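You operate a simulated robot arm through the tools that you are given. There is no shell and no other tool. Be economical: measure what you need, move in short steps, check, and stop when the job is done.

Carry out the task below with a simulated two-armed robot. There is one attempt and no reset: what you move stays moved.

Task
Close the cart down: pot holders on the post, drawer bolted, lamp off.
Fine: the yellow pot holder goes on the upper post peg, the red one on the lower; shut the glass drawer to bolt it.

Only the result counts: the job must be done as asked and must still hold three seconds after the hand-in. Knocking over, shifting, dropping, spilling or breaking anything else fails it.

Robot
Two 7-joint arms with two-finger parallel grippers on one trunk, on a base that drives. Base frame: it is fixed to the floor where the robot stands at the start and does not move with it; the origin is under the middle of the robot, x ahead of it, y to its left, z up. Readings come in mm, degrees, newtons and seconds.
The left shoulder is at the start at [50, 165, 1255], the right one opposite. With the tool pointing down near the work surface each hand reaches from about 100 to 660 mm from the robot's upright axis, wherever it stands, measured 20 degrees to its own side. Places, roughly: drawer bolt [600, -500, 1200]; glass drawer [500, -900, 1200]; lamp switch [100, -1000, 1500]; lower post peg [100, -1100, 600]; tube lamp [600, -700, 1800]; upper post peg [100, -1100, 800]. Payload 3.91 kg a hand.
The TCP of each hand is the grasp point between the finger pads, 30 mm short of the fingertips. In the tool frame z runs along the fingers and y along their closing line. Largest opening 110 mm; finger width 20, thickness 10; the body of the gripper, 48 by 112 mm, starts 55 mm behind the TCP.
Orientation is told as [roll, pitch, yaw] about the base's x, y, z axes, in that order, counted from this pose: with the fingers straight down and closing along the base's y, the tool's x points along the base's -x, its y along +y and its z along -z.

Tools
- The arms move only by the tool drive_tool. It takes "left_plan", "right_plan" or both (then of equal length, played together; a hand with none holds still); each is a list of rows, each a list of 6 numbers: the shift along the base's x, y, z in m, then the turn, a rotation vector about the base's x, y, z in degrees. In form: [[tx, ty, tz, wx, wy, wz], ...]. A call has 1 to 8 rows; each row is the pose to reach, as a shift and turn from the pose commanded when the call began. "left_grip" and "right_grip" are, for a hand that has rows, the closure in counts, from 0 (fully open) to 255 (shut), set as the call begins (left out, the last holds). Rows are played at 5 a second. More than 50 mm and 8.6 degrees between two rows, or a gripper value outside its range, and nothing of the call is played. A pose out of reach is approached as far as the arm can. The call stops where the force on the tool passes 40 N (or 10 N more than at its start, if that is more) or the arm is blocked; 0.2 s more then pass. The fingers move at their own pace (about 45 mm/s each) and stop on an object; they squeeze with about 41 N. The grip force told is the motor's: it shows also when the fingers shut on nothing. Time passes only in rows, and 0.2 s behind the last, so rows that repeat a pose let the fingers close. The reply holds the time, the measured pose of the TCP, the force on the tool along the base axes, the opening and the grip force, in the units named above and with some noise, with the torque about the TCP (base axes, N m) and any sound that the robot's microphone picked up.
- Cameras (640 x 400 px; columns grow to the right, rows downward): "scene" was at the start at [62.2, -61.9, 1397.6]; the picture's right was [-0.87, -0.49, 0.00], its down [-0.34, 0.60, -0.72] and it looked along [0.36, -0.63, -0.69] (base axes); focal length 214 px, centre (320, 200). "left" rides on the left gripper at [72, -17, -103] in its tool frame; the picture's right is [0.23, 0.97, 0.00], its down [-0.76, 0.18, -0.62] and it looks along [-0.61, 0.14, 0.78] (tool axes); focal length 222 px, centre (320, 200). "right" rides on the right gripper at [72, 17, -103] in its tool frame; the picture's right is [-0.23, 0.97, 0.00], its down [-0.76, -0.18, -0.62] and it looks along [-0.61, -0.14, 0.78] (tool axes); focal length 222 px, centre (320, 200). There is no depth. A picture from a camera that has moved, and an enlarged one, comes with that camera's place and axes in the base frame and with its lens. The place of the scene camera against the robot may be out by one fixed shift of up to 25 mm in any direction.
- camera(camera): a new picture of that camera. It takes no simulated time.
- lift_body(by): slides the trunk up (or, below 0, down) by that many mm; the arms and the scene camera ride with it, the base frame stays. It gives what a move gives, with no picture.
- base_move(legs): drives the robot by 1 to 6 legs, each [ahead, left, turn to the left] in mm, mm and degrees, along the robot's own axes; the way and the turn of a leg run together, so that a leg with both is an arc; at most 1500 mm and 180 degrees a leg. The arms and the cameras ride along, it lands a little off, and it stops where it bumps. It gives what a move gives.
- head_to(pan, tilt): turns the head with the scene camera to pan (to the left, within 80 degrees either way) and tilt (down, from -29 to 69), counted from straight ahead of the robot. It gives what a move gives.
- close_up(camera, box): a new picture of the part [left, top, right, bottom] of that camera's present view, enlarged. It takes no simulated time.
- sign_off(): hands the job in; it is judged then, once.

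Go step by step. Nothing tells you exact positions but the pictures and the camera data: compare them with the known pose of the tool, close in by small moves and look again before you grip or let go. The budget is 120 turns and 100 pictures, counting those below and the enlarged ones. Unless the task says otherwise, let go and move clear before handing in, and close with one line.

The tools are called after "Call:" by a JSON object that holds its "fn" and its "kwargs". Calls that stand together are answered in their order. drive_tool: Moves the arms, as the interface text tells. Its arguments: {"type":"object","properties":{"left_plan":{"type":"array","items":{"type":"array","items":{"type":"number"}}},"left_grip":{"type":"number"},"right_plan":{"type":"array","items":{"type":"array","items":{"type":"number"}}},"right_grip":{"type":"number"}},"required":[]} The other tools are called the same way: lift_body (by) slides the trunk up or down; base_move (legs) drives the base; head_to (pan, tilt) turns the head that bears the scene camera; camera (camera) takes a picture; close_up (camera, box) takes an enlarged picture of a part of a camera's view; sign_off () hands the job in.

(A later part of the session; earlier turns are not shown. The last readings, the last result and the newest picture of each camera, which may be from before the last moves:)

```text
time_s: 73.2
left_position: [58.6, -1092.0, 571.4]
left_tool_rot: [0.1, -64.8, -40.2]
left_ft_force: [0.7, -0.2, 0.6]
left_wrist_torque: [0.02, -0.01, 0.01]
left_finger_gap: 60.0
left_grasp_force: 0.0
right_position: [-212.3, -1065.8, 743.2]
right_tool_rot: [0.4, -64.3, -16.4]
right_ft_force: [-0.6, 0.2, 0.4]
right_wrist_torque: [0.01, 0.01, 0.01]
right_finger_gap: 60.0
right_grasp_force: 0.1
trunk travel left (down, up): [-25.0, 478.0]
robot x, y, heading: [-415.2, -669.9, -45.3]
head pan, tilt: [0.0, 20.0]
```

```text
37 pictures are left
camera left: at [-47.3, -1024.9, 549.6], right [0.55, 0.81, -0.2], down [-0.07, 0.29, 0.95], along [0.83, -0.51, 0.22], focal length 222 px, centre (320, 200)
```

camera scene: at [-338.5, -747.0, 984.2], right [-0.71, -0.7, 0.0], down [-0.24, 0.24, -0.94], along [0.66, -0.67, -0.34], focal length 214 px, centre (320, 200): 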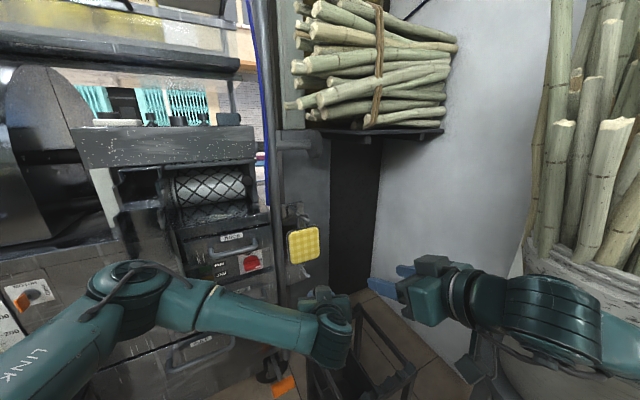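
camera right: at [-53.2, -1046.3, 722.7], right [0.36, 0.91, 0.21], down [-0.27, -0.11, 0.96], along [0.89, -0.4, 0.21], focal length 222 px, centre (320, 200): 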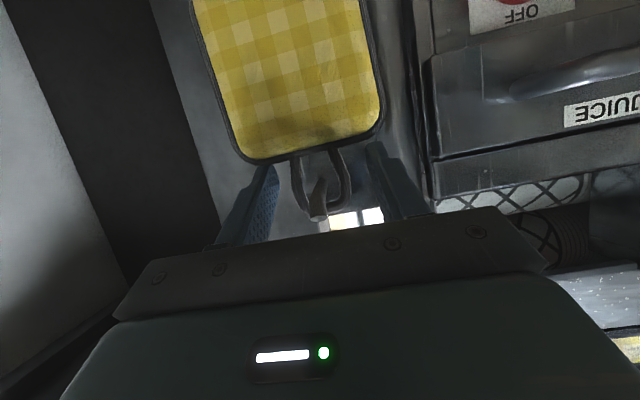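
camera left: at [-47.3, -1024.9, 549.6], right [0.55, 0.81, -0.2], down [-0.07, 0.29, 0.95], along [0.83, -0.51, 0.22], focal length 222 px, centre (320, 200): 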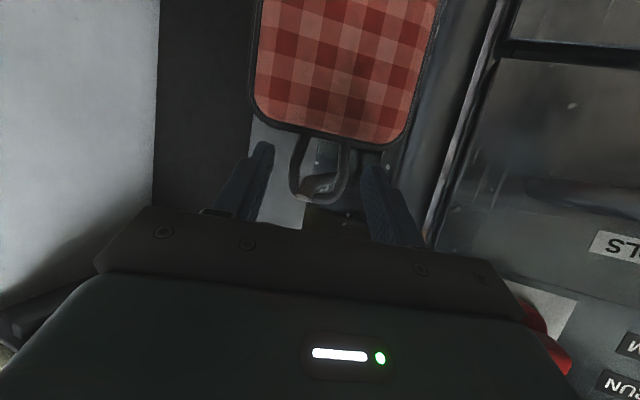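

It hangs. Retreating along the hand's own axis.

Call:
{"fn": "drive_tool", "kwargs": {"left_plan": [[-0.015, 0.0126, 0, 0, 0, 0], [-0.034, 0.028, 0, 0, 0, 0], [-0.06, 0.051, 0, 0, 0, 0], [-0.09, 0.077, 0, 0, 0, 0], [-0.12, 0.11, 0.0, 0, 0, 0]]}}

Call:
{"fn": "close_up", "kwargs": {"camera": "scene", "box": [240, 200, 400, 300]}}

Call:
{"fn": "camera", "kwargs": {"camera": "left"}}

```text
time_s: 74.4
left_position: [-61.0, -981.0, 568.8]
left_tool_rot: [0.1, -64.8, -40.1]
left_ft_force: [0.3, -0.2, -0.2]
left_wrist_torque: [-0.04, 0.0, -0.01]
left_finger_gap: 59.7
left_grasp_force: 0.0
right_position: [-211.8, -1066.1, 743.2]
right_tool_rot: [0.4, -64.3, -16.4]
right_ft_force: [0.0, 0.4, -0.1]
right_wrist_torque: [0.01, 0.0, 0.04]
right_finger_gap: 59.9
right_grasp_force: 0.0
trunk travel left (down, up): [-25.0, 478.0]
robot x, y, heading: [-415.9, -670.6, -45.3]
head pan, tilt: [0.0, 20.0]
```

```text
4.00 times, centred on (320, 250) of scene
camera zoom: at [-338.5, -747.0, 984.2], right [-0.71, -0.7, 0.0], down [-0.24, 0.24, -0.94], along [0.66, -0.67, -0.34], focal length 858 px, centre (320, 0)
```

zoom: 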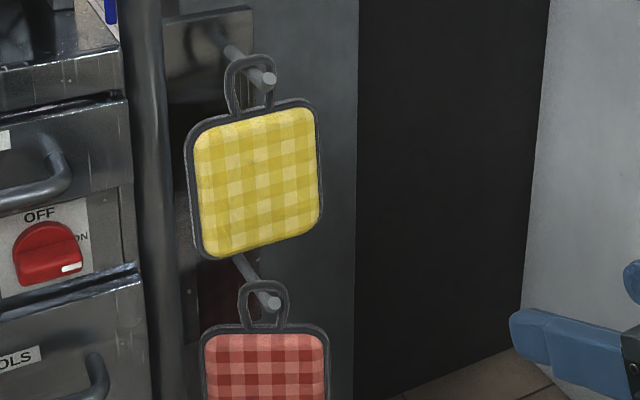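

```text
35 pictures are left
camera left: at [-167.7, -915.0, 547.8], right [0.55, 0.81, -0.2], down [-0.07, 0.29, 0.95], along [0.83, -0.51, 0.22], focal length 222 px, centre (320, 200)
```

left: 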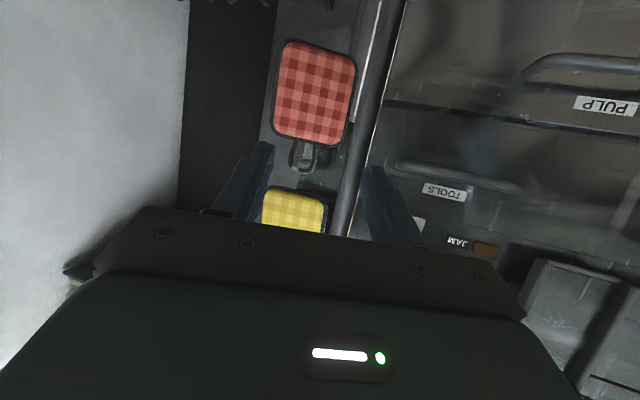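

Both pot holders hang properly. I back off, raise the trunk and look at the lamp switch and drawer.

Call:
{"fn": "base_move", "kwargs": {"legs": [[-150, 0, 0]]}}

Call:
{"fn": "lift_body", "kwargs": {"by": 470}}

Call:
{"fn": "head_to", "kwargs": {"pan": 5, "tilt": 0}}

Call:
{"fn": "camera", "kwargs": {"camera": "scene"}}

Call:
{"fn": "close_up", "kwargs": {"camera": "scene", "box": [290, 130, 410, 205]}}

```text
time_s: 75.8
left_position: [-166.2, -877.1, 569.1]
left_tool_rot: [0.1, -64.8, -40.3]
left_ft_force: [-0.3, -0.4, 0.2]
left_wrist_torque: [0.0, 0.0, -0.01]
left_finger_gap: 60.1
left_grasp_force: 0.1
right_position: [-315.6, -960.4, 742.2]
right_tool_rot: [0.4, -64.3, -16.3]
right_ft_force: [0.2, -0.1, 0.2]
right_wrist_torque: [-0.01, -0.02, 0.05]
right_finger_gap: 60.0
right_grasp_force: 0.1
trunk travel left (down, up): [-25.0, 478.0]
robot x, y, heading: [-520.5, -565.4, -45.2]
head pan, tilt: [0.0, 20.0]
```

```text
refused: 470 is not a number from -400 to 400
```

```text
time_s: 76.6
left_position: [-165.3, -877.2, 567.9]
left_tool_rot: [0.0, -64.9, -40.3]
left_ft_force: [1.0, -0.3, 0.6]
left_wrist_torque: [0.0, 0.01, 0.05]
left_finger_gap: 59.9
left_grasp_force: 0.1
right_position: [-314.8, -960.3, 741.8]
right_tool_rot: [0.3, -64.2, -16.3]
right_ft_force: [0.1, -0.3, 0.2]
right_wrist_torque: [0.01, -0.01, 0.01]
right_finger_gap: 60.0
right_grasp_force: 0.1
trunk travel left (down, up): [-25.0, 478.0]
robot x, y, heading: [-523.8, -564.2, -45.4]
head pan, tilt: [5.0, 0.0]
```

```text
34 pictures are left
camera scene: at [-439.0, -634.2, 1016.4], right [-0.65, -0.76, 0.0], down [0.0, 0.0, -1.0], along [0.76, -0.65, 0.0], focal length 214 px, centre (320, 200)
```

scene: 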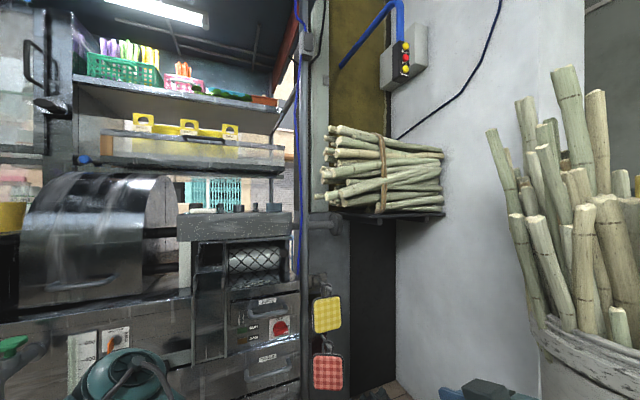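

```text
5.33 times, centred on (350, 168) of scene
camera zoom: at [-439.0, -634.2, 1016.4], right [-0.65, -0.76, 0.0], down [0.0, 0.0, -1.0], along [0.76, -0.65, 0.0], focal length 1144 px, centre (160, 373)
```

zoom: 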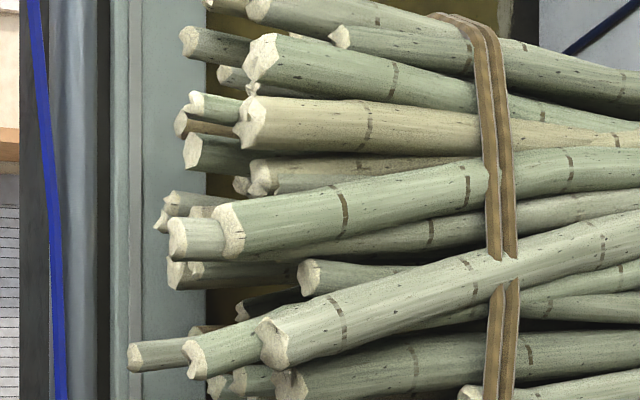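

The switch box is visible on the post at top. A zoom now, and another after lifting, will give its position.

Call:
{"fn": "close_up", "kwargs": {"camera": "scene", "box": [270, 10, 366, 70]}}

Call:
{"fn": "lift_body", "kwargs": {"by": 400}}

Call:
{"fn": "close_up", "kwargs": {"camera": "scene", "box": [260, 120, 356, 180]}}

Call:
{"fn": "camera", "kwargs": {"camera": "scene"}}

```text
6.67 times, centred on (318, 40) of scene
camera zoom: at [-439.0, -634.2, 1016.4], right [-0.65, -0.76, 0.0], down [0.0, 0.0, -1.0], along [0.76, -0.65, 0.0], focal length 1430 px, centre (333, 1267)
```

zoom: 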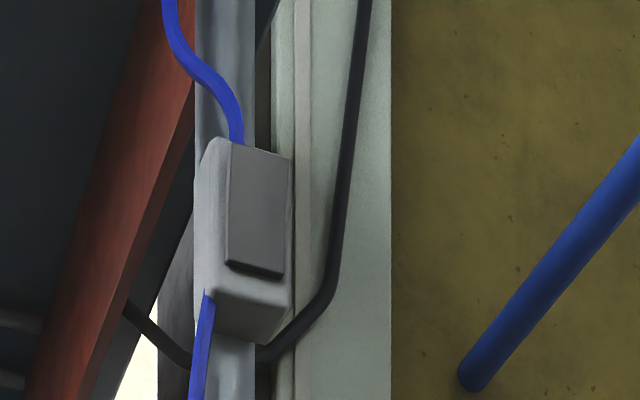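

```text
time_s: 80.4
left_position: [-164.9, -877.3, 968.9]
left_tool_rot: [0.0, -64.9, -40.2]
left_ft_force: [0.3, 0.3, 0.2]
left_wrist_torque: [-0.01, -0.01, 0.0]
left_finger_gap: 59.9
left_grasp_force: 0.0
right_position: [-315.9, -960.4, 1142.8]
right_tool_rot: [0.4, -64.3, -16.3]
right_ft_force: [-0.7, 0.8, 0.0]
right_wrist_torque: [-0.01, 0.01, -0.02]
right_finger_gap: 59.8
right_grasp_force: 0.1
trunk travel left (down, up): [-425.0, 78.0]
robot x, y, heading: [-522.1, -563.1, -45.2]
head pan, tilt: [5.0, 0.0]
```

```text
6.67 times, centred on (308, 150) of scene
camera zoom: at [-439.0, -634.2, 1416.5], right [-0.65, -0.76, 0.0], down [0.0, 0.0, -1.0], along [0.76, -0.65, 0.0], focal length 1430 px, centre (400, 533)
```

zoom: 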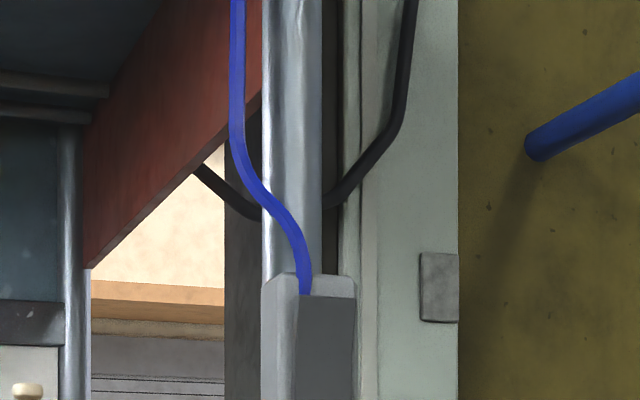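

```text
30 pictures are left
camera scene: at [-439.0, -634.2, 1416.5], right [-0.65, -0.76, 0.0], down [0.0, 0.0, -1.0], along [0.76, -0.65, 0.0], focal length 214 px, centre (320, 200)
```

scene: 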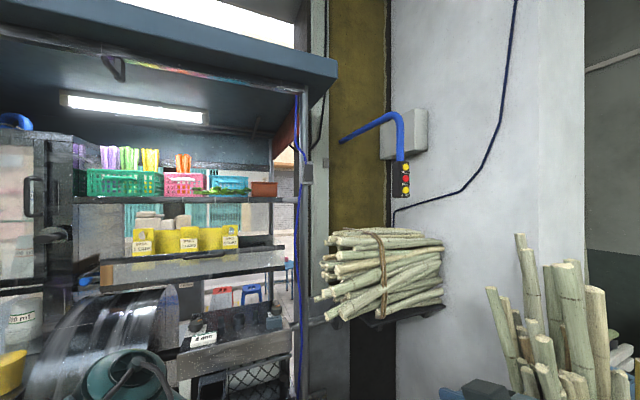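

Rocker face sits at about (80, -1037, 1481–1536), facing the cart front. I drive over so that the right hand can reach it, closed fingers first, and will use the wrist camera to see which end sticks out.

Call:
{"fn": "base_move", "kwargs": {"legs": [[0, 150, 0], [100, 0, 0]]}}

Call:
{"fn": "lift_body", "kwargs": {"by": 70}}

Call:
{"fn": "drive_tool", "kwargs": {"right_plan": [[0.008, -0.01, 0.04, 0, 0, 0], [0.016, -0.02, 0.08, 0, 0, 0], [0.024, -0.03, 0.12, 0, 0, 0], [0.032, -0.04, 0.16, 0, 0, 0], [0.04, -0.05, 0.2, 0, 0, 0], [0.048, -0.06, 0.24, 0, 0, 0]], "right_grip": 255}}

Call:
{"fn": "camera", "kwargs": {"camera": "right"}}

```text
time_s: 82.6
left_position: [13.3, -841.7, 968.5]
left_tool_rot: [0.1, -64.7, -40.3]
left_ft_force: [0.5, -0.3, 0.2]
left_wrist_torque: [0.02, -0.02, 0.02]
left_finger_gap: 59.9
left_grasp_force: 0.1
right_position: [-137.1, -925.2, 1141.4]
right_tool_rot: [0.4, -64.3, -16.4]
right_ft_force: [0.1, -1.0, -0.7]
right_wrist_torque: [-0.02, -0.03, 0.03]
right_finger_gap: 59.9
right_grasp_force: 0.0
trunk travel left (down, up): [-425.0, 78.0]
robot x, y, heading: [-342.8, -531.9, -45.1]
head pan, tilt: [5.0, 0.0]
```

```text
time_s: 83.7
left_position: [11.5, -841.0, 1039.8]
left_tool_rot: [0.1, -64.8, -40.2]
left_ft_force: [0.4, 0.9, -0.5]
left_wrist_torque: [-0.02, 0.02, 0.05]
left_finger_gap: 59.9
left_grasp_force: 0.1
right_position: [-138.8, -925.2, 1211.5]
right_tool_rot: [0.4, -64.3, -16.4]
right_ft_force: [0.5, 0.7, 0.3]
right_wrist_torque: [0.02, 0.0, -0.01]
right_finger_gap: 59.8
right_grasp_force: 0.1
trunk travel left (down, up): [-495.0, 8.0]
robot x, y, heading: [-341.0, -530.3, -45.4]
head pan, tilt: [5.0, 0.0]
```

```text
time_s: 85.0
left_position: [12.7, -841.2, 1039.3]
left_tool_rot: [0.1, -64.9, -40.2]
left_ft_force: [-0.2, 0.1, 0.0]
left_wrist_torque: [-0.01, 0.0, 0.01]
left_finger_gap: 60.1
left_grasp_force: 0.1
right_position: [-90.4, -984.3, 1453.8]
right_tool_rot: [0.3, -64.3, -16.2]
right_ft_force: [0.5, 0.0, 0.0]
right_wrist_torque: [-0.02, -0.02, -0.01]
right_finger_gap: 0.0
right_grasp_force: 37.8
trunk travel left (down, up): [-495.0, 8.0]
robot x, y, heading: [-346.6, -529.4, -45.1]
head pan, tilt: [5.0, 0.0]
```

```text
29 pictures are left
camera right: at [-204.2, -933.8, 1432.9], right [0.36, 0.91, 0.21], down [-0.27, -0.11, 0.96], along [0.89, -0.4, 0.21], focal length 222 px, centre (320, 200)
```

right: 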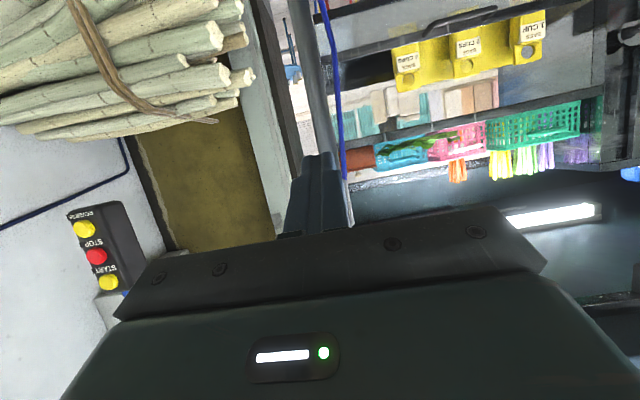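

Scene camera should have a clear level view of the rocker now.

Call:
{"fn": "close_up", "kwargs": {"camera": "scene", "box": [310, 150, 406, 210]}}

```text
6.67 times, centred on (358, 180) of scene
camera zoom: at [-261.0, -598.5, 1486.5], right [-0.65, -0.76, 0.0], down [0.0, 0.0, -1.0], along [0.76, -0.65, 0.0], focal length 1430 px, centre (67, 333)
```

zoom: 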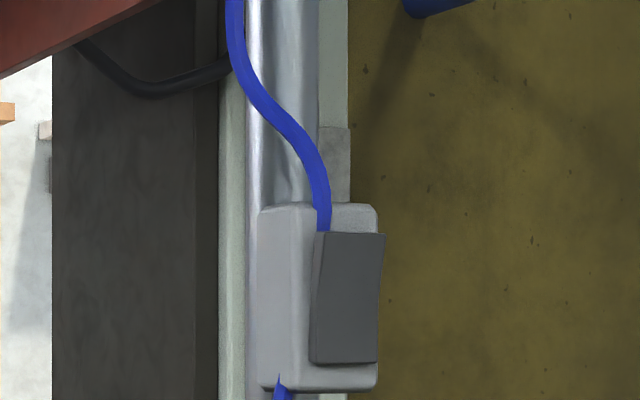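

The rocker's top edge sticks out (bottom is pressed in), so the top must be pushed. I go to a pre-press pose 60 mm before it.

Call:
{"fn": "drive_tool", "kwargs": {"right_plan": [[0.03, -0.012, 0.026, 0, 0, 0], [0.063, -0.025, 0.052, 0, 0, 0], [0.095, -0.037, 0.077, 0, 0, 0], [0.095, -0.037, 0.077, 0, 0, 0]]}}

Call:
{"fn": "close_up", "kwargs": {"camera": "scene", "box": [310, 140, 430, 215]}}

Call:
{"fn": "close_up", "kwargs": {"camera": "right", "box": [220, 60, 444, 200]}}

```text
time_s: 86.0
left_position: [11.8, -842.0, 1039.3]
left_tool_rot: [0.2, -64.9, -40.4]
left_ft_force: [0.2, -1.4, -1.1]
left_wrist_torque: [-0.02, 0.01, 0.01]
left_finger_gap: 59.9
left_grasp_force: 0.0
right_position: [6.4, -1025.1, 1529.7]
right_tool_rot: [0.5, -64.4, -16.3]
right_ft_force: [-0.3, 0.0, -0.4]
right_wrist_torque: [0.03, -0.01, -0.04]
right_finger_gap: 0.0
right_grasp_force: 37.1
trunk travel left (down, up): [-495.0, 8.0]
robot x, y, heading: [-344.1, -530.0, -44.9]
head pan, tilt: [5.0, 0.0]
```

```text
5.33 times, centred on (370, 178) of scene
camera zoom: at [-262.0, -599.5, 1486.5], right [-0.65, -0.76, 0.0], down [0.0, 0.0, -1.0], along [0.76, -0.65, 0.0], focal length 1144 px, centre (53, 320)
```

zoom: 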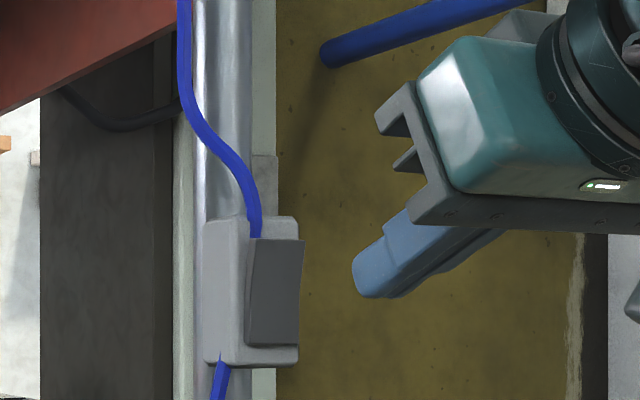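

```text
2.86 times, centred on (332, 130) of right
camera zoom: at [-108.7, -973.1, 1509.4], right [0.36, 0.91, 0.21], down [-0.27, -0.11, 0.96], along [0.89, -0.4, 0.21], focal length 635 px, centre (286, 400)
```

zoom: 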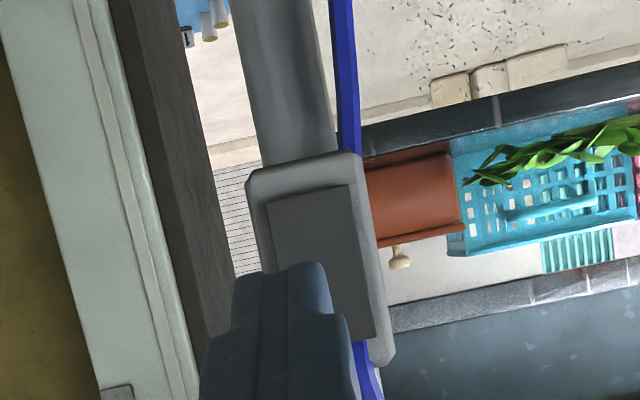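

Wrist view says the rocker is ~9 mm further left than my finger line. I correct and press the top of the rocker along the cart normal.

Call:
{"fn": "drive_tool", "kwargs": {"right_plan": [[0.02, 0.003, 0.001, 0, 0, 0], [0.042, 0.0, 0.002, 0, 0, 0], [0.0566, -0.004, 0.002, 0, 0, 0], [0.0624, -0.0057, 0.002, 0, 0, 0], [0.068, -0.0073, 0.002, 0, 0, 0]]}}

Call:
{"fn": "close_up", "kwargs": {"camera": "scene", "box": [310, 140, 430, 215]}}

```text
time_s: 87.2
left_position: [6.4, -840.7, 1042.2]
left_tool_rot: [0.4, -65.1, -40.7]
left_ft_force: [-0.2, 0.2, 0.6]
left_wrist_torque: [0.02, -0.04, 0.02]
left_finger_gap: 60.2
left_grasp_force: 0.0
right_position: [62.4, -1027.4, 1535.1]
right_tool_rot: [0.3, -64.5, -16.4]
right_ft_force: [-33.1, 11.7, -8.7]
right_wrist_torque: [0.13, 0.37, 0.0]
right_finger_gap: 0.0
right_grasp_force: 37.8
trunk travel left (down, up): [-495.0, 8.0]
robot x, y, heading: [-345.0, -533.1, -45.5]
head pan, tilt: [5.0, 0.0]
```

```text
5.33 times, centred on (370, 178) of scene
camera zoom: at [-269.1, -596.6, 1487.0], right [-0.65, -0.76, 0.0], down [0.01, 0.0, -1.0], along [0.76, -0.65, 0.01], focal length 1144 px, centre (53, 320)
```

zoom: 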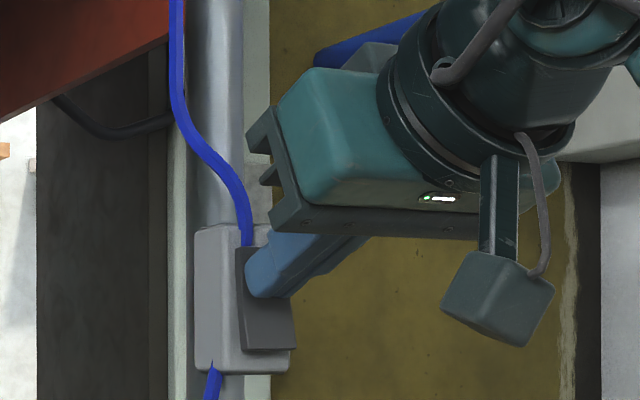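

The rocker appears to have tipped. I back off and check the lamp.

Call:
{"fn": "drive_tool", "kwargs": {"right_plan": [[-0.02, 0.006, 0, 0, 0, 0], [-0.05, 0.014, 0, 0, 0, 0], [-0.09, 0.026, 0.0, 0, 0, 0], [-0.13, 0.037, 0, 0, 0, 0]]}}

Call:
{"fn": "camera", "kwargs": {"camera": "scene"}}

Call:
{"fn": "close_up", "kwargs": {"camera": "scene", "box": [310, 150, 406, 210]}}

```text
time_s: 88.2
left_position: [10.6, -842.5, 1040.2]
left_tool_rot: [0.2, -65.0, -40.3]
left_ft_force: [-0.9, 0.0, 0.3]
left_wrist_torque: [-0.02, 0.01, 0.0]
left_finger_gap: 59.9
left_grasp_force: 0.0
right_position: [-60.2, -992.3, 1531.1]
right_tool_rot: [0.5, -64.4, -16.5]
right_ft_force: [0.0, -0.2, -0.7]
right_wrist_torque: [0.0, -0.01, 0.03]
right_finger_gap: 0.1
right_grasp_force: 37.8
trunk travel left (down, up): [-495.0, 8.0]
robot x, y, heading: [-342.2, -529.7, -45.5]
head pan, tilt: [5.0, 0.0]
```

```text
24 pictures are left
camera scene: at [-262.9, -598.9, 1486.7], right [-0.65, -0.76, 0.0], down [0.0, 0.0, -1.0], along [0.76, -0.65, 0.0], focal length 214 px, centre (320, 200)
```

scene: 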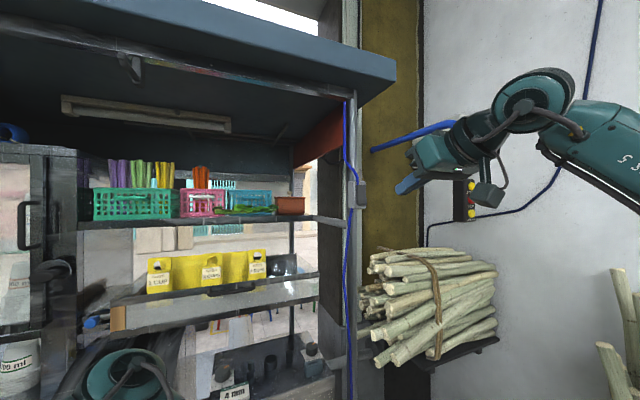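

```text
6.67 times, centred on (358, 180) of scene
camera zoom: at [-262.9, -598.9, 1486.7], right [-0.65, -0.76, 0.0], down [0.0, 0.0, -1.0], along [0.76, -0.65, 0.0], focal length 1430 px, centre (67, 333)
```

zoom: 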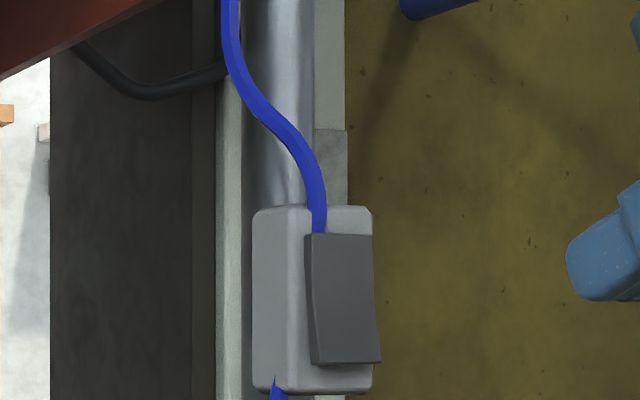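

The lamp is off. Now the drawer: zooming on it and the bolt.

Call:
{"fn": "close_up", "kwargs": {"camera": "scene", "box": [60, 220, 340, 395]}}

Call:
{"fn": "close_up", "kwargs": {"camera": "scene", "box": [60, 280, 172, 350]}}

```text
2.29 times, centred on (200, 308) of scene
camera zoom: at [-262.9, -598.9, 1486.7], right [-0.65, -0.76, 0.0], down [0.0, 0.0, -1.0], along [0.76, -0.65, 0.0], focal length 490 px, centre (594, -46)
```

zoom: 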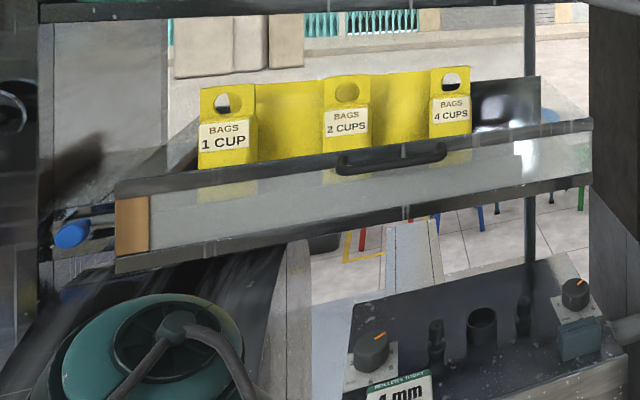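

```text
5.71 times, centred on (116, 315) of scene
camera zoom: at [-262.9, -598.9, 1486.7], right [-0.65, -0.76, 0.0], down [0.0, 0.0, -1.0], along [0.76, -0.65, 0.0], focal length 1226 px, centre (1486, -457)
```

zoom: 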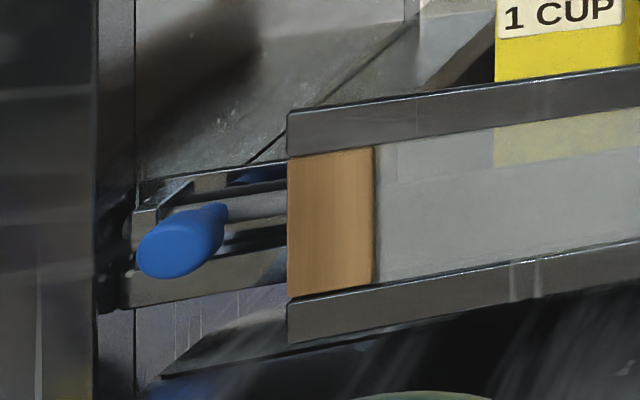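

Drawer front lies near n≈635 mm (along the cart normal), with the bolt ~100 mm deeper, so the drawer must be pushed in about 100 mm. I first tuck the left hand and bring the right hand down, aligned with the robot.

Call:
{"fn": "drive_tool", "kwargs": {"left_plan": [[0.01, 0.035, 0, 2.4, 2.3, 0], [0.02, 0.07, 0, 4.8, 4.6, 0], [0.03, 0.105, 0, 7.2, 7, 0], [0.04, 0.14, 0, 9.6, 9.3, 0], [0.05, 0.175, 0, 12, 11.7, 0], [0.058, 0.211, 0, 14.3, 14, 0], [0.058, 0.211, 0, 14.3, 14, 0]], "right_plan": [[-0.007, 0.007, -0.043, 0, 0, -4.1], [-0.014, 0.014, -0.086, 0, 0, -8.3], [-0.021, 0.021, -0.129, 0, 0, -12.4], [-0.028, 0.028, -0.172, 0, 0, -16.6], [-0.036, 0.036, -0.215, 0, 0, -20.7], [-0.043, 0.043, -0.258, 0, 0, -24.9], [-0.052, 0.053, -0.301, 0, 0, -29]]}}

Call:
{"fn": "base_move", "kwargs": {"legs": [[0, 0, 29]]}}

Call:
{"fn": "head_to", "kwargs": {"pan": 0, "tilt": 20}}

Call:
{"fn": "camera", "kwargs": {"camera": "scene"}}

```text
time_s: 89.8
left_position: [81.5, -645.2, 1028.9]
left_tool_rot: [2.7, -44.8, -42.3]
left_ft_force: [0.0, -0.1, 0.4]
left_wrist_torque: [-0.01, 0.0, 0.01]
left_finger_gap: 59.9
left_grasp_force: 0.2
left hand out of reach, approached as far as the arm can: row 6, 7
right_position: [-112.8, -941.2, 1230.8]
right_tool_rot: [0.5, -64.4, -45.7]
right_ft_force: [-0.5, 0.0, 0.1]
right_wrist_torque: [0.02, 0.0, 0.0]
right_finger_gap: 0.0
right_grasp_force: 37.7
trunk travel left (down, up): [-495.0, 8.0]
robot x, y, heading: [-341.6, -528.9, -45.6]
head pan, tilt: [5.0, 0.0]
```

```text
time_s: 91.7
left_position: [85.3, -426.4, 1027.2]
left_tool_rot: [2.8, -44.9, -13.4]
left_ft_force: [0.0, 0.0, -0.3]
left_wrist_torque: [0.03, -0.03, 0.0]
left_finger_gap: 59.9
left_grasp_force: 0.1
right_position: [57.0, -777.5, 1230.5]
right_tool_rot: [0.4, -64.4, -16.6]
right_ft_force: [0.5, -1.1, 0.9]
right_wrist_torque: [0.03, -0.01, -0.01]
right_finger_gap: 0.0
right_grasp_force: 37.7
trunk travel left (down, up): [-495.0, 8.0]
robot x, y, heading: [-343.0, -529.1, -16.5]
head pan, tilt: [5.0, 0.0]
```

```text
time_s: 92.5
left_position: [84.7, -425.8, 1029.4]
left_tool_rot: [2.8, -44.8, -13.5]
left_ft_force: [0.0, -0.1, 0.1]
left_wrist_torque: [0.03, -0.02, 0.0]
left_finger_gap: 60.1
left_grasp_force: 0.1
right_position: [56.6, -777.6, 1231.7]
right_tool_rot: [0.3, -64.3, -16.5]
right_ft_force: [-0.4, -1.0, -0.6]
right_wrist_torque: [0.0, 0.03, 0.0]
right_finger_gap: 0.0
right_grasp_force: 37.5
trunk travel left (down, up): [-495.0, 8.0]
robot x, y, heading: [-344.1, -529.5, -16.6]
head pan, tilt: [0.0, 20.0]
```

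```text
20 pictures are left
camera scene: at [-233.1, -554.6, 1454.3], right [-0.28, -0.96, 0.0], down [-0.33, 0.1, -0.94], along [0.9, -0.27, -0.34], focal length 214 px, centre (320, 200)
```

scene: 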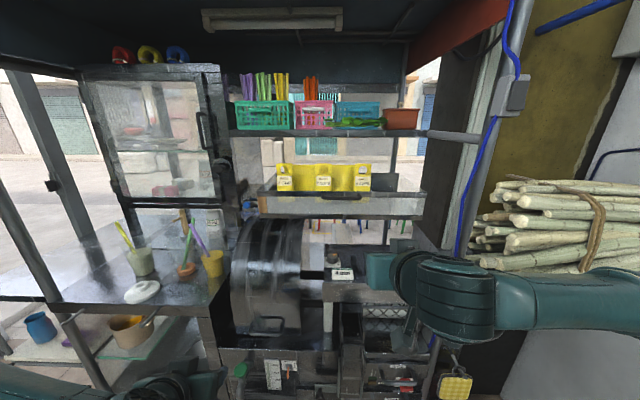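

I drive up so that the right hand faces the top rail of the drawer just right of the handle.

Call:
{"fn": "base_move", "kwargs": {"legs": [[0, -45, 0], [165, 0, 0]]}}

Call:
{"fn": "camera", "kwargs": {"camera": "scene"}}

Call:
{"fn": "camera", "kwargs": {"camera": "right"}}

```text
time_s: 94.5
left_position: [228.8, -515.3, 1029.1]
left_tool_rot: [2.7, -44.8, -13.6]
left_ft_force: [1.1, 0.7, -0.5]
left_wrist_torque: [0.01, 0.01, -0.02]
left_finger_gap: 60.3
left_grasp_force: 0.0
right_position: [202.4, -867.2, 1231.5]
right_tool_rot: [0.4, -64.3, -16.5]
right_ft_force: [0.5, -0.1, -0.4]
right_wrist_torque: [-0.01, -0.01, 0.03]
right_finger_gap: 0.2
right_grasp_force: 37.6
trunk travel left (down, up): [-495.0, 8.0]
robot x, y, heading: [-198.4, -620.8, -16.4]
head pan, tilt: [0.0, 20.0]
```

```text
19 pictures are left
camera scene: at [-87.9, -644.3, 1454.1], right [-0.28, -0.96, 0.0], down [-0.33, 0.1, -0.94], along [0.9, -0.27, -0.34], focal length 214 px, centre (320, 200)
```

scene: 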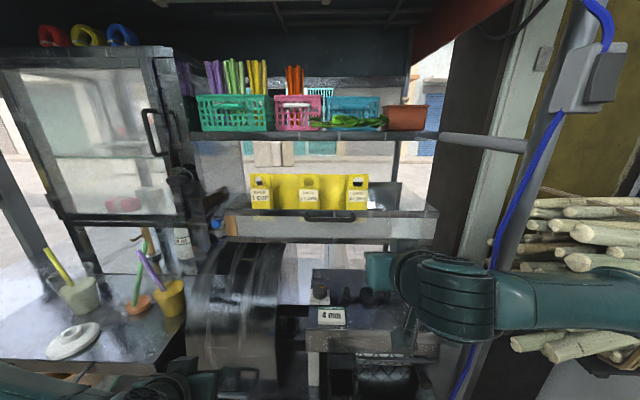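

```text
18 pictures are left
camera right: at [88.3, -816.1, 1210.6], right [0.36, 0.91, 0.21], down [-0.27, -0.11, 0.96], along [0.89, -0.41, 0.21], focal length 222 px, centre (320, 200)
```

right: 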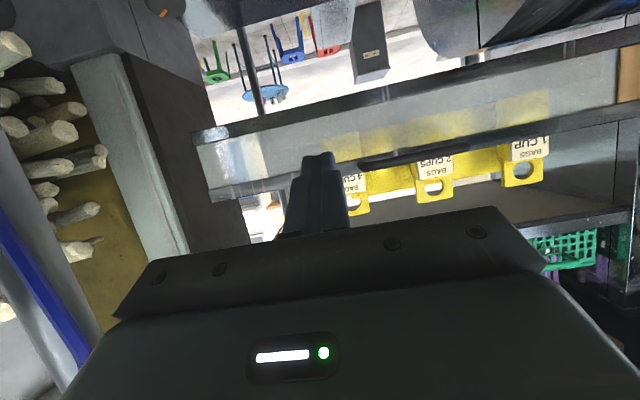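

Aligned with the top rail. I advance 150 mm to just short of contact.

Call:
{"fn": "drive_tool", "kwargs": {"right_plan": [[0.038, -0.011, 0.002, 0, 0, 0], [0.077, -0.022, 0.004, 0, 0, 0], [0.115, -0.033, 0.004, 0, 0, 0], [0.14, -0.04, 0.004, 0, 0, 0], [0.14, -0.04, 0.004, 0, 0, 0]]}}

Call:
{"fn": "camera", "kwargs": {"camera": "scene"}}

Call:
{"fn": "camera", "kwargs": {"camera": "right"}}

```text
time_s: 95.7
left_position: [228.3, -515.7, 1028.9]
left_tool_rot: [2.7, -44.8, -13.4]
left_ft_force: [0.3, 0.3, -0.8]
left_wrist_torque: [0.01, 0.01, -0.01]
left_finger_gap: 60.1
left_grasp_force: 0.2
right_position: [341.6, -908.1, 1235.0]
right_tool_rot: [0.3, -64.3, -16.3]
right_ft_force: [-0.2, 0.0, -0.1]
right_wrist_torque: [0.0, -0.01, 0.01]
right_finger_gap: 0.0
right_grasp_force: 37.9
trunk travel left (down, up): [-495.0, 8.0]
robot x, y, heading: [-195.5, -619.1, -16.6]
head pan, tilt: [0.0, 20.0]
```

```text
17 pictures are left
camera scene: at [-89.0, -644.2, 1454.2], right [-0.28, -0.96, 0.0], down [-0.33, 0.1, -0.94], along [0.9, -0.27, -0.34], focal length 214 px, centre (320, 200)
```

scene: 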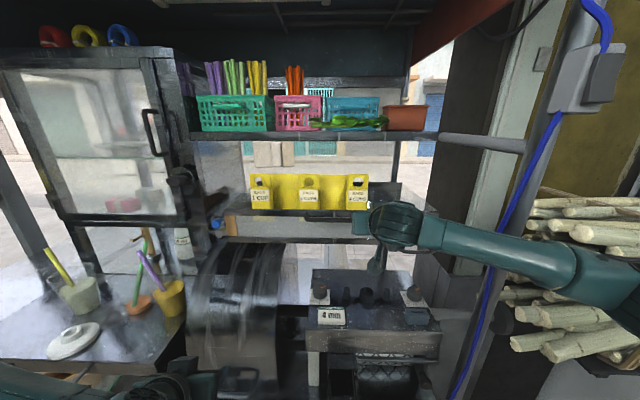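

```text
16 pictures are left
camera right: at [227.6, -856.5, 1213.7], right [0.36, 0.91, 0.21], down [-0.27, -0.11, 0.96], along [0.89, -0.4, 0.21], focal length 222 px, centre (320, 200)
```

right: 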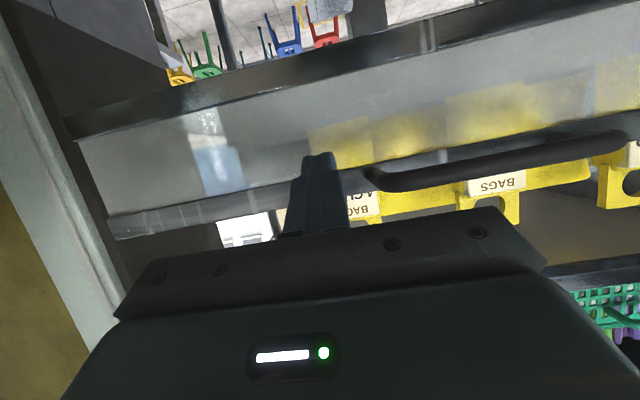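

Close to contact, but my forearm would pass near the post. I back off 50 mm, shift the base 100 mm left and move the hand back right, to gain clearance.

Call:
{"fn": "drive_tool", "kwargs": {"right_plan": [[-0.024, 0.007, 0.004, 0, 0, 0], [-0.048, 0.014, 0.008, 0, 0, 0], [-0.048, 0.014, 0.008, 0, 0, 0]]}}

Call:
{"fn": "base_move", "kwargs": {"legs": [[0, 100, 0]]}}

Call:
{"fn": "drive_tool", "kwargs": {"right_plan": [[-0.009, -0.032, 0, 0, 0, 0], [-0.018, -0.064, 0, 0, 0, 0], [-0.028, -0.096, 0, 0, 0, 0], [-0.028, -0.096, 0, 0, 0, 0]]}}

Call:
{"fn": "camera", "kwargs": {"camera": "scene"}}

```text
time_s: 96.5
left_position: [228.8, -514.6, 1027.3]
left_tool_rot: [2.6, -44.8, -13.5]
left_ft_force: [0.2, 0.0, 0.0]
left_wrist_torque: [0.0, -0.01, 0.01]
left_finger_gap: 60.2
left_grasp_force: 0.1
right_position: [294.4, -892.8, 1242.1]
right_tool_rot: [0.3, -64.3, -16.5]
right_ft_force: [1.0, -0.1, -0.1]
right_wrist_torque: [0.03, 0.02, 0.0]
right_finger_gap: 0.0
right_grasp_force: 37.4
trunk travel left (down, up): [-495.0, 8.0]
robot x, y, heading: [-196.5, -617.9, -16.3]
head pan, tilt: [0.0, 20.0]
```

```text
time_s: 97.6
left_position: [240.6, -457.4, 1029.8]
left_tool_rot: [2.6, -44.8, -13.6]
left_ft_force: [-0.3, 1.0, 0.1]
left_wrist_torque: [0.02, -0.01, 0.0]
left_finger_gap: 60.1
left_grasp_force: 0.1
right_position: [304.7, -834.6, 1243.0]
right_tool_rot: [0.4, -64.2, -16.6]
right_ft_force: [0.1, -0.1, -0.6]
right_wrist_torque: [0.0, -0.01, 0.03]
right_finger_gap: 0.0
right_grasp_force: 37.7
trunk travel left (down, up): [-495.0, 8.0]
robot x, y, heading: [-183.5, -555.4, -16.6]
head pan, tilt: [0.0, 20.0]
```

```text
time_s: 98.6
left_position: [240.3, -457.2, 1028.5]
left_tool_rot: [2.7, -44.8, -13.7]
left_ft_force: [0.3, -0.2, 0.4]
left_wrist_torque: [-0.02, 0.01, 0.0]
left_finger_gap: 59.9
left_grasp_force: 0.0
right_position: [276.6, -931.3, 1243.6]
right_tool_rot: [0.3, -64.3, -16.5]
right_ft_force: [-0.4, 0.2, 0.3]
right_wrist_torque: [0.02, 0.0, -0.04]
right_finger_gap: 0.0
right_grasp_force: 37.5
trunk travel left (down, up): [-495.0, 8.0]
robot x, y, heading: [-187.6, -560.5, -16.7]
head pan, tilt: [0.0, 20.0]
```

```text
15 pictures are left
camera scene: at [-76.9, -584.8, 1454.2], right [-0.29, -0.96, 0.0], down [-0.33, 0.1, -0.94], along [0.9, -0.27, -0.34], focal length 214 px, centre (320, 200)
```

scene: 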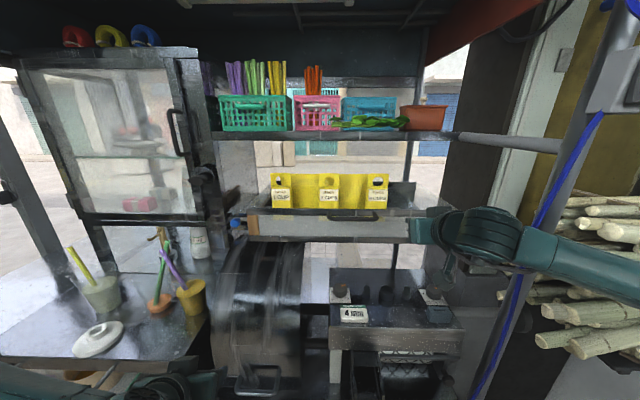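

The base stopped short (~64 mm); I check the floor area for what's near the base.

Call:
{"fn": "head_to", "kwargs": {"pan": 25, "tilt": 65}}

Call:
{"fn": "camera", "kwargs": {"camera": "scene"}}

```text
time_s: 99.7
left_position: [240.4, -458.4, 1029.3]
left_tool_rot: [2.7, -44.9, -13.5]
left_ft_force: [0.9, -0.1, -0.7]
left_wrist_torque: [-0.01, -0.01, 0.01]
left_finger_gap: 60.0
left_grasp_force: 0.1
right_position: [276.2, -932.5, 1244.2]
right_tool_rot: [0.4, -64.3, -16.6]
right_ft_force: [-0.1, -0.2, 0.2]
right_wrist_torque: [0.01, 0.01, 0.05]
right_finger_gap: 0.0
right_grasp_force: 37.6
trunk travel left (down, up): [-495.0, 8.0]
robot x, y, heading: [-183.4, -560.9, -16.5]
head pan, tilt: [25.0, 65.0]
```

```text
14 pictures are left
camera scene: at [-106.5, -549.8, 1390.5], right [0.15, -0.99, 0.0], down [-0.9, -0.13, -0.42], along [0.42, 0.06, -0.91], focal length 214 px, centre (320, 200)
```

scene: 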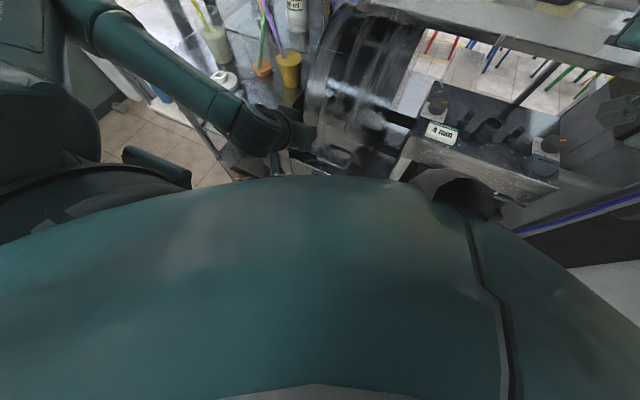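

Nothing visibly displaced; the left hand is near the kettle but unloaded. I continue: line up and advance to the rail, then push gently.

Call:
{"fn": "drive_tool", "kwargs": {"right_plan": [[0.012, 0.043, 0, 0, 0, 0], [0.046, 0.033, 0, 0, 0, 0], [0.08, 0.024, 0, 0, 0, 0], [0.085, 0.022, 0, 0, 0, 0], [0.09, 0.021, 0, 0, 0, 0], [0.095, 0.0195, 0, 0, 0, 0]]}}

Call:
{"fn": "head_to", "kwargs": {"pan": 0, "tilt": 20}}

Call:
{"fn": "camera", "kwargs": {"camera": "scene"}}

```text
time_s: 101.1
left_position: [238.5, -456.7, 1028.5]
left_tool_rot: [2.7, -44.8, -13.6]
left_ft_force: [-0.3, 0.6, -0.8]
left_wrist_torque: [0.0, 0.0, 0.0]
left_finger_gap: 60.1
left_grasp_force: 0.0
right_position: [371.8, -910.5, 1242.8]
right_tool_rot: [0.5, -64.2, -16.7]
right_ft_force: [-0.2, 0.4, 0.0]
right_wrist_torque: [0.01, 0.0, 0.01]
right_finger_gap: 0.0
right_grasp_force: 37.9
trunk travel left (down, up): [-495.0, 8.0]
robot x, y, heading: [-183.3, -559.7, -16.6]
head pan, tilt: [25.0, 65.0]
```

```text
time_s: 102.2
left_position: [239.9, -457.9, 1029.5]
left_tool_rot: [2.7, -44.8, -13.6]
left_ft_force: [-0.3, 0.5, -0.2]
left_wrist_torque: [-0.01, 0.0, 0.02]
left_finger_gap: 60.0
left_grasp_force: 0.1
right_position: [371.2, -911.8, 1242.9]
right_tool_rot: [0.3, -64.3, -16.6]
right_ft_force: [1.3, -0.4, -0.4]
right_wrist_torque: [0.02, -0.01, -0.04]
right_finger_gap: 0.0
right_grasp_force: 37.3
trunk travel left (down, up): [-495.0, 8.0]
robot x, y, heading: [-186.1, -559.0, -16.8]
head pan, tilt: [0.0, 20.0]
```

```text
13 pictures are left
camera scene: at [-77.3, -585.2, 1454.1], right [-0.29, -0.96, 0.0], down [-0.33, 0.1, -0.94], along [0.9, -0.27, -0.34], focal length 214 px, centre (320, 200)
```

scene: 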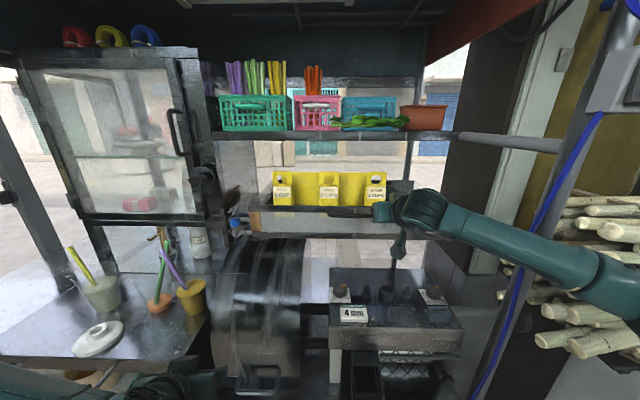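

No contact yet. Pushing on in small steps.

Call:
{"fn": "drive_tool", "kwargs": {"right_plan": [[0.01, -0.003, 0, 0, 0, 0], [0.02, -0.006, 0, 0, 0, 0], [0.03, -0.009, 0, 0, 0, 0], [0.04, -0.0115, 0, 0, 0, 0], [0.05, -0.0145, 0, 0, 0, 0], [0.06, -0.017, 0, 0, 0, 0]]}}

Call:
{"fn": "close_up", "kwargs": {"camera": "scene", "box": [220, 150, 460, 300]}}

```text
time_s: 103.6
left_position: [240.3, -458.7, 1029.5]
left_tool_rot: [2.7, -44.9, -13.6]
left_ft_force: [-0.7, -0.7, 0.4]
left_wrist_torque: [0.01, 0.01, 0.01]
left_finger_gap: 59.7
left_grasp_force: 0.0
right_position: [433.4, -928.4, 1243.7]
right_tool_rot: [0.4, -64.3, -16.6]
right_ft_force: [-0.3, -0.4, 0.2]
right_wrist_torque: [-0.03, -0.01, 0.01]
right_finger_gap: 0.2
right_grasp_force: 37.4
trunk travel left (down, up): [-495.0, 8.0]
robot x, y, heading: [-187.8, -561.7, -16.9]
head pan, tilt: [0.0, 20.0]
```

```text
2.67 times, centred on (340, 225) of scene
camera zoom: at [-77.0, -585.2, 1454.2], right [-0.29, -0.96, 0.0], down [-0.33, 0.1, -0.94], along [0.9, -0.27, -0.34], focal length 572 px, centre (267, 133)
```

zoom: 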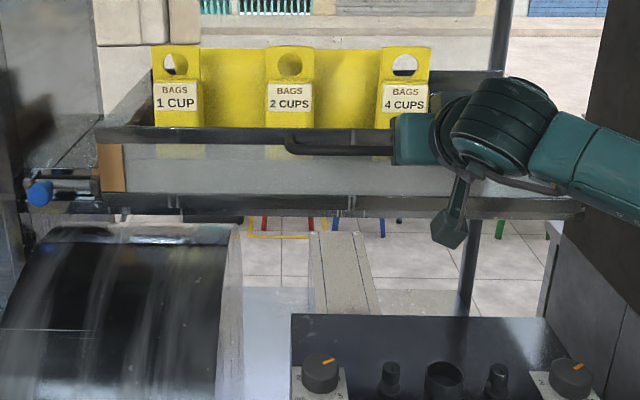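

No contact force yet — I check with the wrist camera whether I'm above the rail.

Call:
{"fn": "camera", "kwargs": {"camera": "right"}}

```text
11 pictures are left
camera right: at [318.9, -878.0, 1222.9], right [0.37, 0.91, 0.21], down [-0.27, -0.11, 0.96], along [0.89, -0.41, 0.21], focal length 222 px, centre (320, 200)
```

right: 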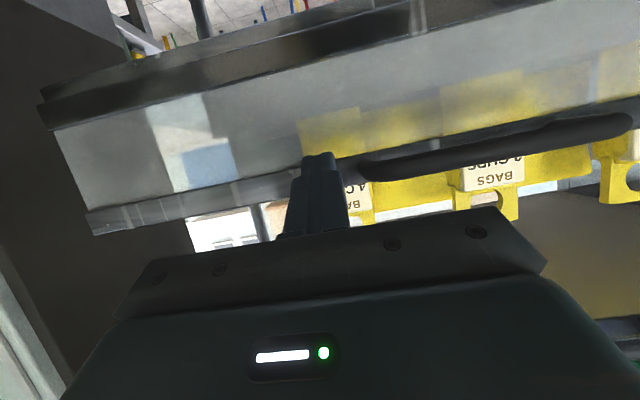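

The drawer has moved in with my finger (it slides freely). I continue until it stops or latches.

Call:
{"fn": "drive_tool", "kwargs": {"right_plan": [[0.007, -0.002, 0, 0, 0, 0], [0.014, -0.004, 0, 0, 0, 0], [0.021, -0.006, 0, 0, 0, 0], [0.028, -0.008, 0, 0, 0, 0], [0.035, -0.01, 0, 0, 0, 0], [0.042, -0.012, 0, 0, 0, 0], [0.049, -0.014, 0, 0, 0, 0]]}}

Call:
{"fn": "close_up", "kwargs": {"camera": "scene", "box": [210, 180, 370, 280]}}

```text
time_s: 105.3
left_position: [235.1, -457.8, 1030.9]
left_tool_rot: [2.7, -45.1, -13.7]
left_ft_force: [-0.2, -0.3, -0.4]
left_wrist_torque: [0.0, 0.0, -0.02]
left_finger_gap: 60.2
left_grasp_force: 0.0
right_position: [473.8, -940.2, 1242.8]
right_tool_rot: [0.4, -63.9, -16.6]
right_ft_force: [-27.1, 6.6, 3.9]
right_wrist_torque: [-0.24, 0.1, -0.13]
right_finger_gap: 0.0
right_grasp_force: 38.0
trunk travel left (down, up): [-495.0, 8.0]
robot x, y, heading: [-186.4, -560.9, -16.9]
head pan, tilt: [0.0, 20.0]
stopped in row 7 (right hand): the force on the tool passed its limit (the readings are from after the stop); the commanded pose is now the measured one
```

```text
4.00 times, centred on (290, 230) of scene
camera zoom: at [-84.0, -583.9, 1455.0], right [-0.29, -0.96, 0.0], down [-0.32, 0.1, -0.94], along [0.9, -0.27, -0.34], focal length 858 px, centre (440, 80)
```

zoom: 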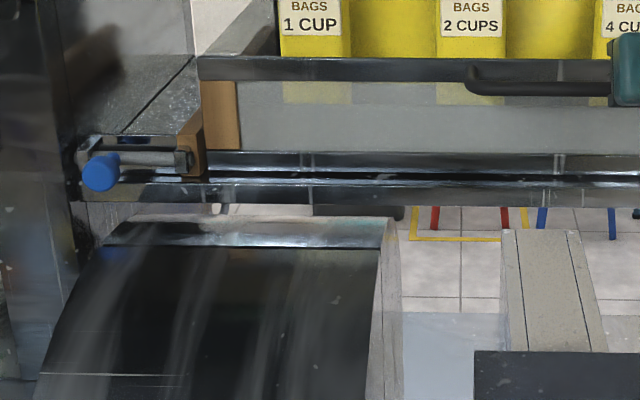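

It stopped against a hard stop. I back the hand off and zoom on the bolt.

Call:
{"fn": "drive_tool", "kwargs": {"right_plan": [[-0.02, 0.006, 0, 0, 0, 0], [-0.05, 0.014, 0, 0, 0, 0], [-0.09, 0.026, 0, 0, 0, 0]]}}

Call:
{"fn": "close_up", "kwargs": {"camera": "scene", "box": [218, 190, 298, 240]}}

```text
time_s: 106.1
left_position: [239.2, -457.6, 1030.0]
left_tool_rot: [2.8, -44.9, -13.8]
left_ft_force: [-0.2, -0.1, 0.5]
left_wrist_torque: [-0.03, 0.02, -0.02]
left_finger_gap: 60.2
left_grasp_force: 0.2
right_position: [386.5, -916.9, 1236.7]
right_tool_rot: [0.5, -63.8, -16.7]
right_ft_force: [0.7, 0.5, -0.5]
right_wrist_torque: [0.01, 0.02, -0.01]
right_finger_gap: 0.2
right_grasp_force: 37.8
trunk travel left (down, up): [-495.0, 8.0]
robot x, y, heading: [-185.2, -558.0, -16.7]
head pan, tilt: [0.0, 20.0]
```

```text
8.00 times, centred on (258, 215) of scene
camera zoom: at [-78.9, -585.4, 1454.3], right [-0.29, -0.96, 0.0], down [-0.33, 0.1, -0.94], along [0.9, -0.27, -0.34], focal length 1716 px, centre (816, 80)
```

zoom: 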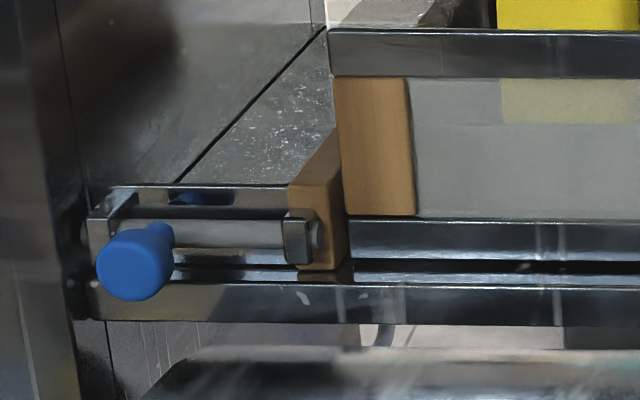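

The drawer is shut, but the bolt's blue knob hasn't moved (still at about (619, -505, 1157)), so it likely has to be slid right into the keeper. I bring the left hand up and over for a close look with its camera.

Call:
{"fn": "drive_tool", "kwargs": {"left_plan": [[0, 0, 0.045, 0, 0, 0], [0, 0, 0.09, 0, 0, 0], [0, 0, 0.135, 0, 0, 0], [0, 0, 0.18, 0, 0, 0], [0, 0, 0.22, 0, 0, 0], [0.04, 0.0, 0.24, 0, 0, 0], [0.08, 0, 0.24, 0, 0, -1]], "left_grip": 140}}

Call:
{"fn": "drive_tool", "kwargs": {"left_plan": [[0.045, -0.003, 0, 0, 0, 0], [0.09, -0.006, 0, 0, 0, 0], [0.135, -0.01, 0, 0, 0, 0], [0.18, -0.014, 0, 0, 0, 0], [0.18, -0.014, -0.02, 0, 0, 0]]}}

Call:
{"fn": "camera", "kwargs": {"camera": "left"}}

```text
time_s: 107.7
left_position: [320.5, -457.0, 1267.3]
left_tool_rot: [2.8, -44.7, -14.7]
left_ft_force: [0.4, -0.1, -0.3]
left_wrist_torque: [-0.02, 0.03, -0.01]
left_finger_gap: 49.6
left_grasp_force: 0.0
left hand out of reach, approached as far as the arm can: row 1, 2, 3, 4
right_position: [387.9, -916.1, 1236.1]
right_tool_rot: [0.3, -63.6, -16.6]
right_ft_force: [0.4, 0.3, 0.5]
right_wrist_torque: [-0.02, 0.02, 0.02]
right_finger_gap: 0.0
right_grasp_force: 38.1
trunk travel left (down, up): [-495.0, 8.0]
robot x, y, heading: [-186.7, -560.6, -16.6]
head pan, tilt: [0.0, 20.0]
```

```text
time_s: 108.9
left_position: [499.1, -469.1, 1249.4]
left_tool_rot: [2.8, -44.8, -14.7]
left_ft_force: [-0.2, 0.6, 0.5]
left_wrist_torque: [-0.01, 0.03, -0.03]
left_finger_gap: 49.4
left_grasp_force: 0.1
right_position: [389.0, -916.2, 1237.3]
right_tool_rot: [0.3, -63.7, -16.5]
right_ft_force: [0.2, 0.1, 0.4]
right_wrist_torque: [-0.02, 0.0, 0.02]
right_finger_gap: 0.0
right_grasp_force: 37.7
trunk travel left (down, up): [-495.0, 8.0]
robot x, y, heading: [-184.6, -557.2, -16.6]
head pan, tilt: [0.0, 20.0]
```

```text
8 pictures are left
camera left: at [374.8, -459.2, 1270.4], right [0.06, 0.99, -0.13], down [0.13, 0.12, 0.98], along [0.99, -0.07, -0.12], focal length 222 px, centre (320, 200)
```

left: 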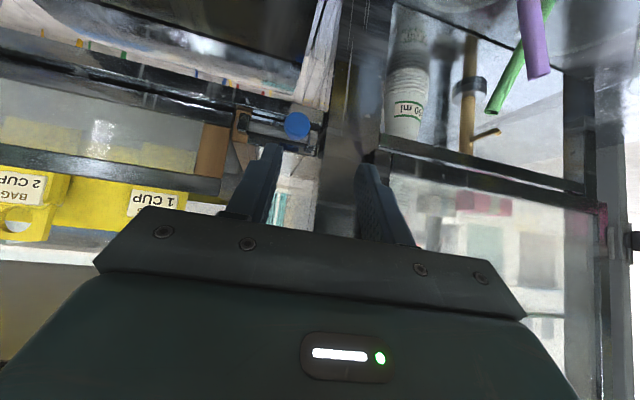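

Clear view of the bolt (image is upside down). Zooming in.

Call:
{"fn": "close_up", "kwargs": {"camera": "left", "box": [200, 85, 360, 185]}}

```text
4.00 times, centred on (280, 135) of left
camera zoom: at [374.8, -459.2, 1270.4], right [0.06, 0.99, -0.13], down [0.13, 0.12, 0.98], along [0.99, -0.07, -0.12], focal length 888 px, centre (480, 460)
```

zoom: 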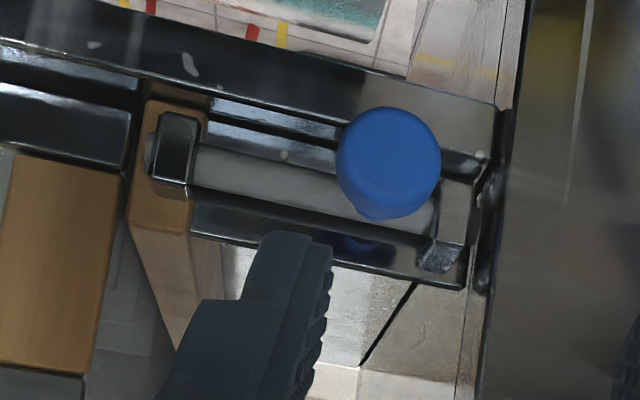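

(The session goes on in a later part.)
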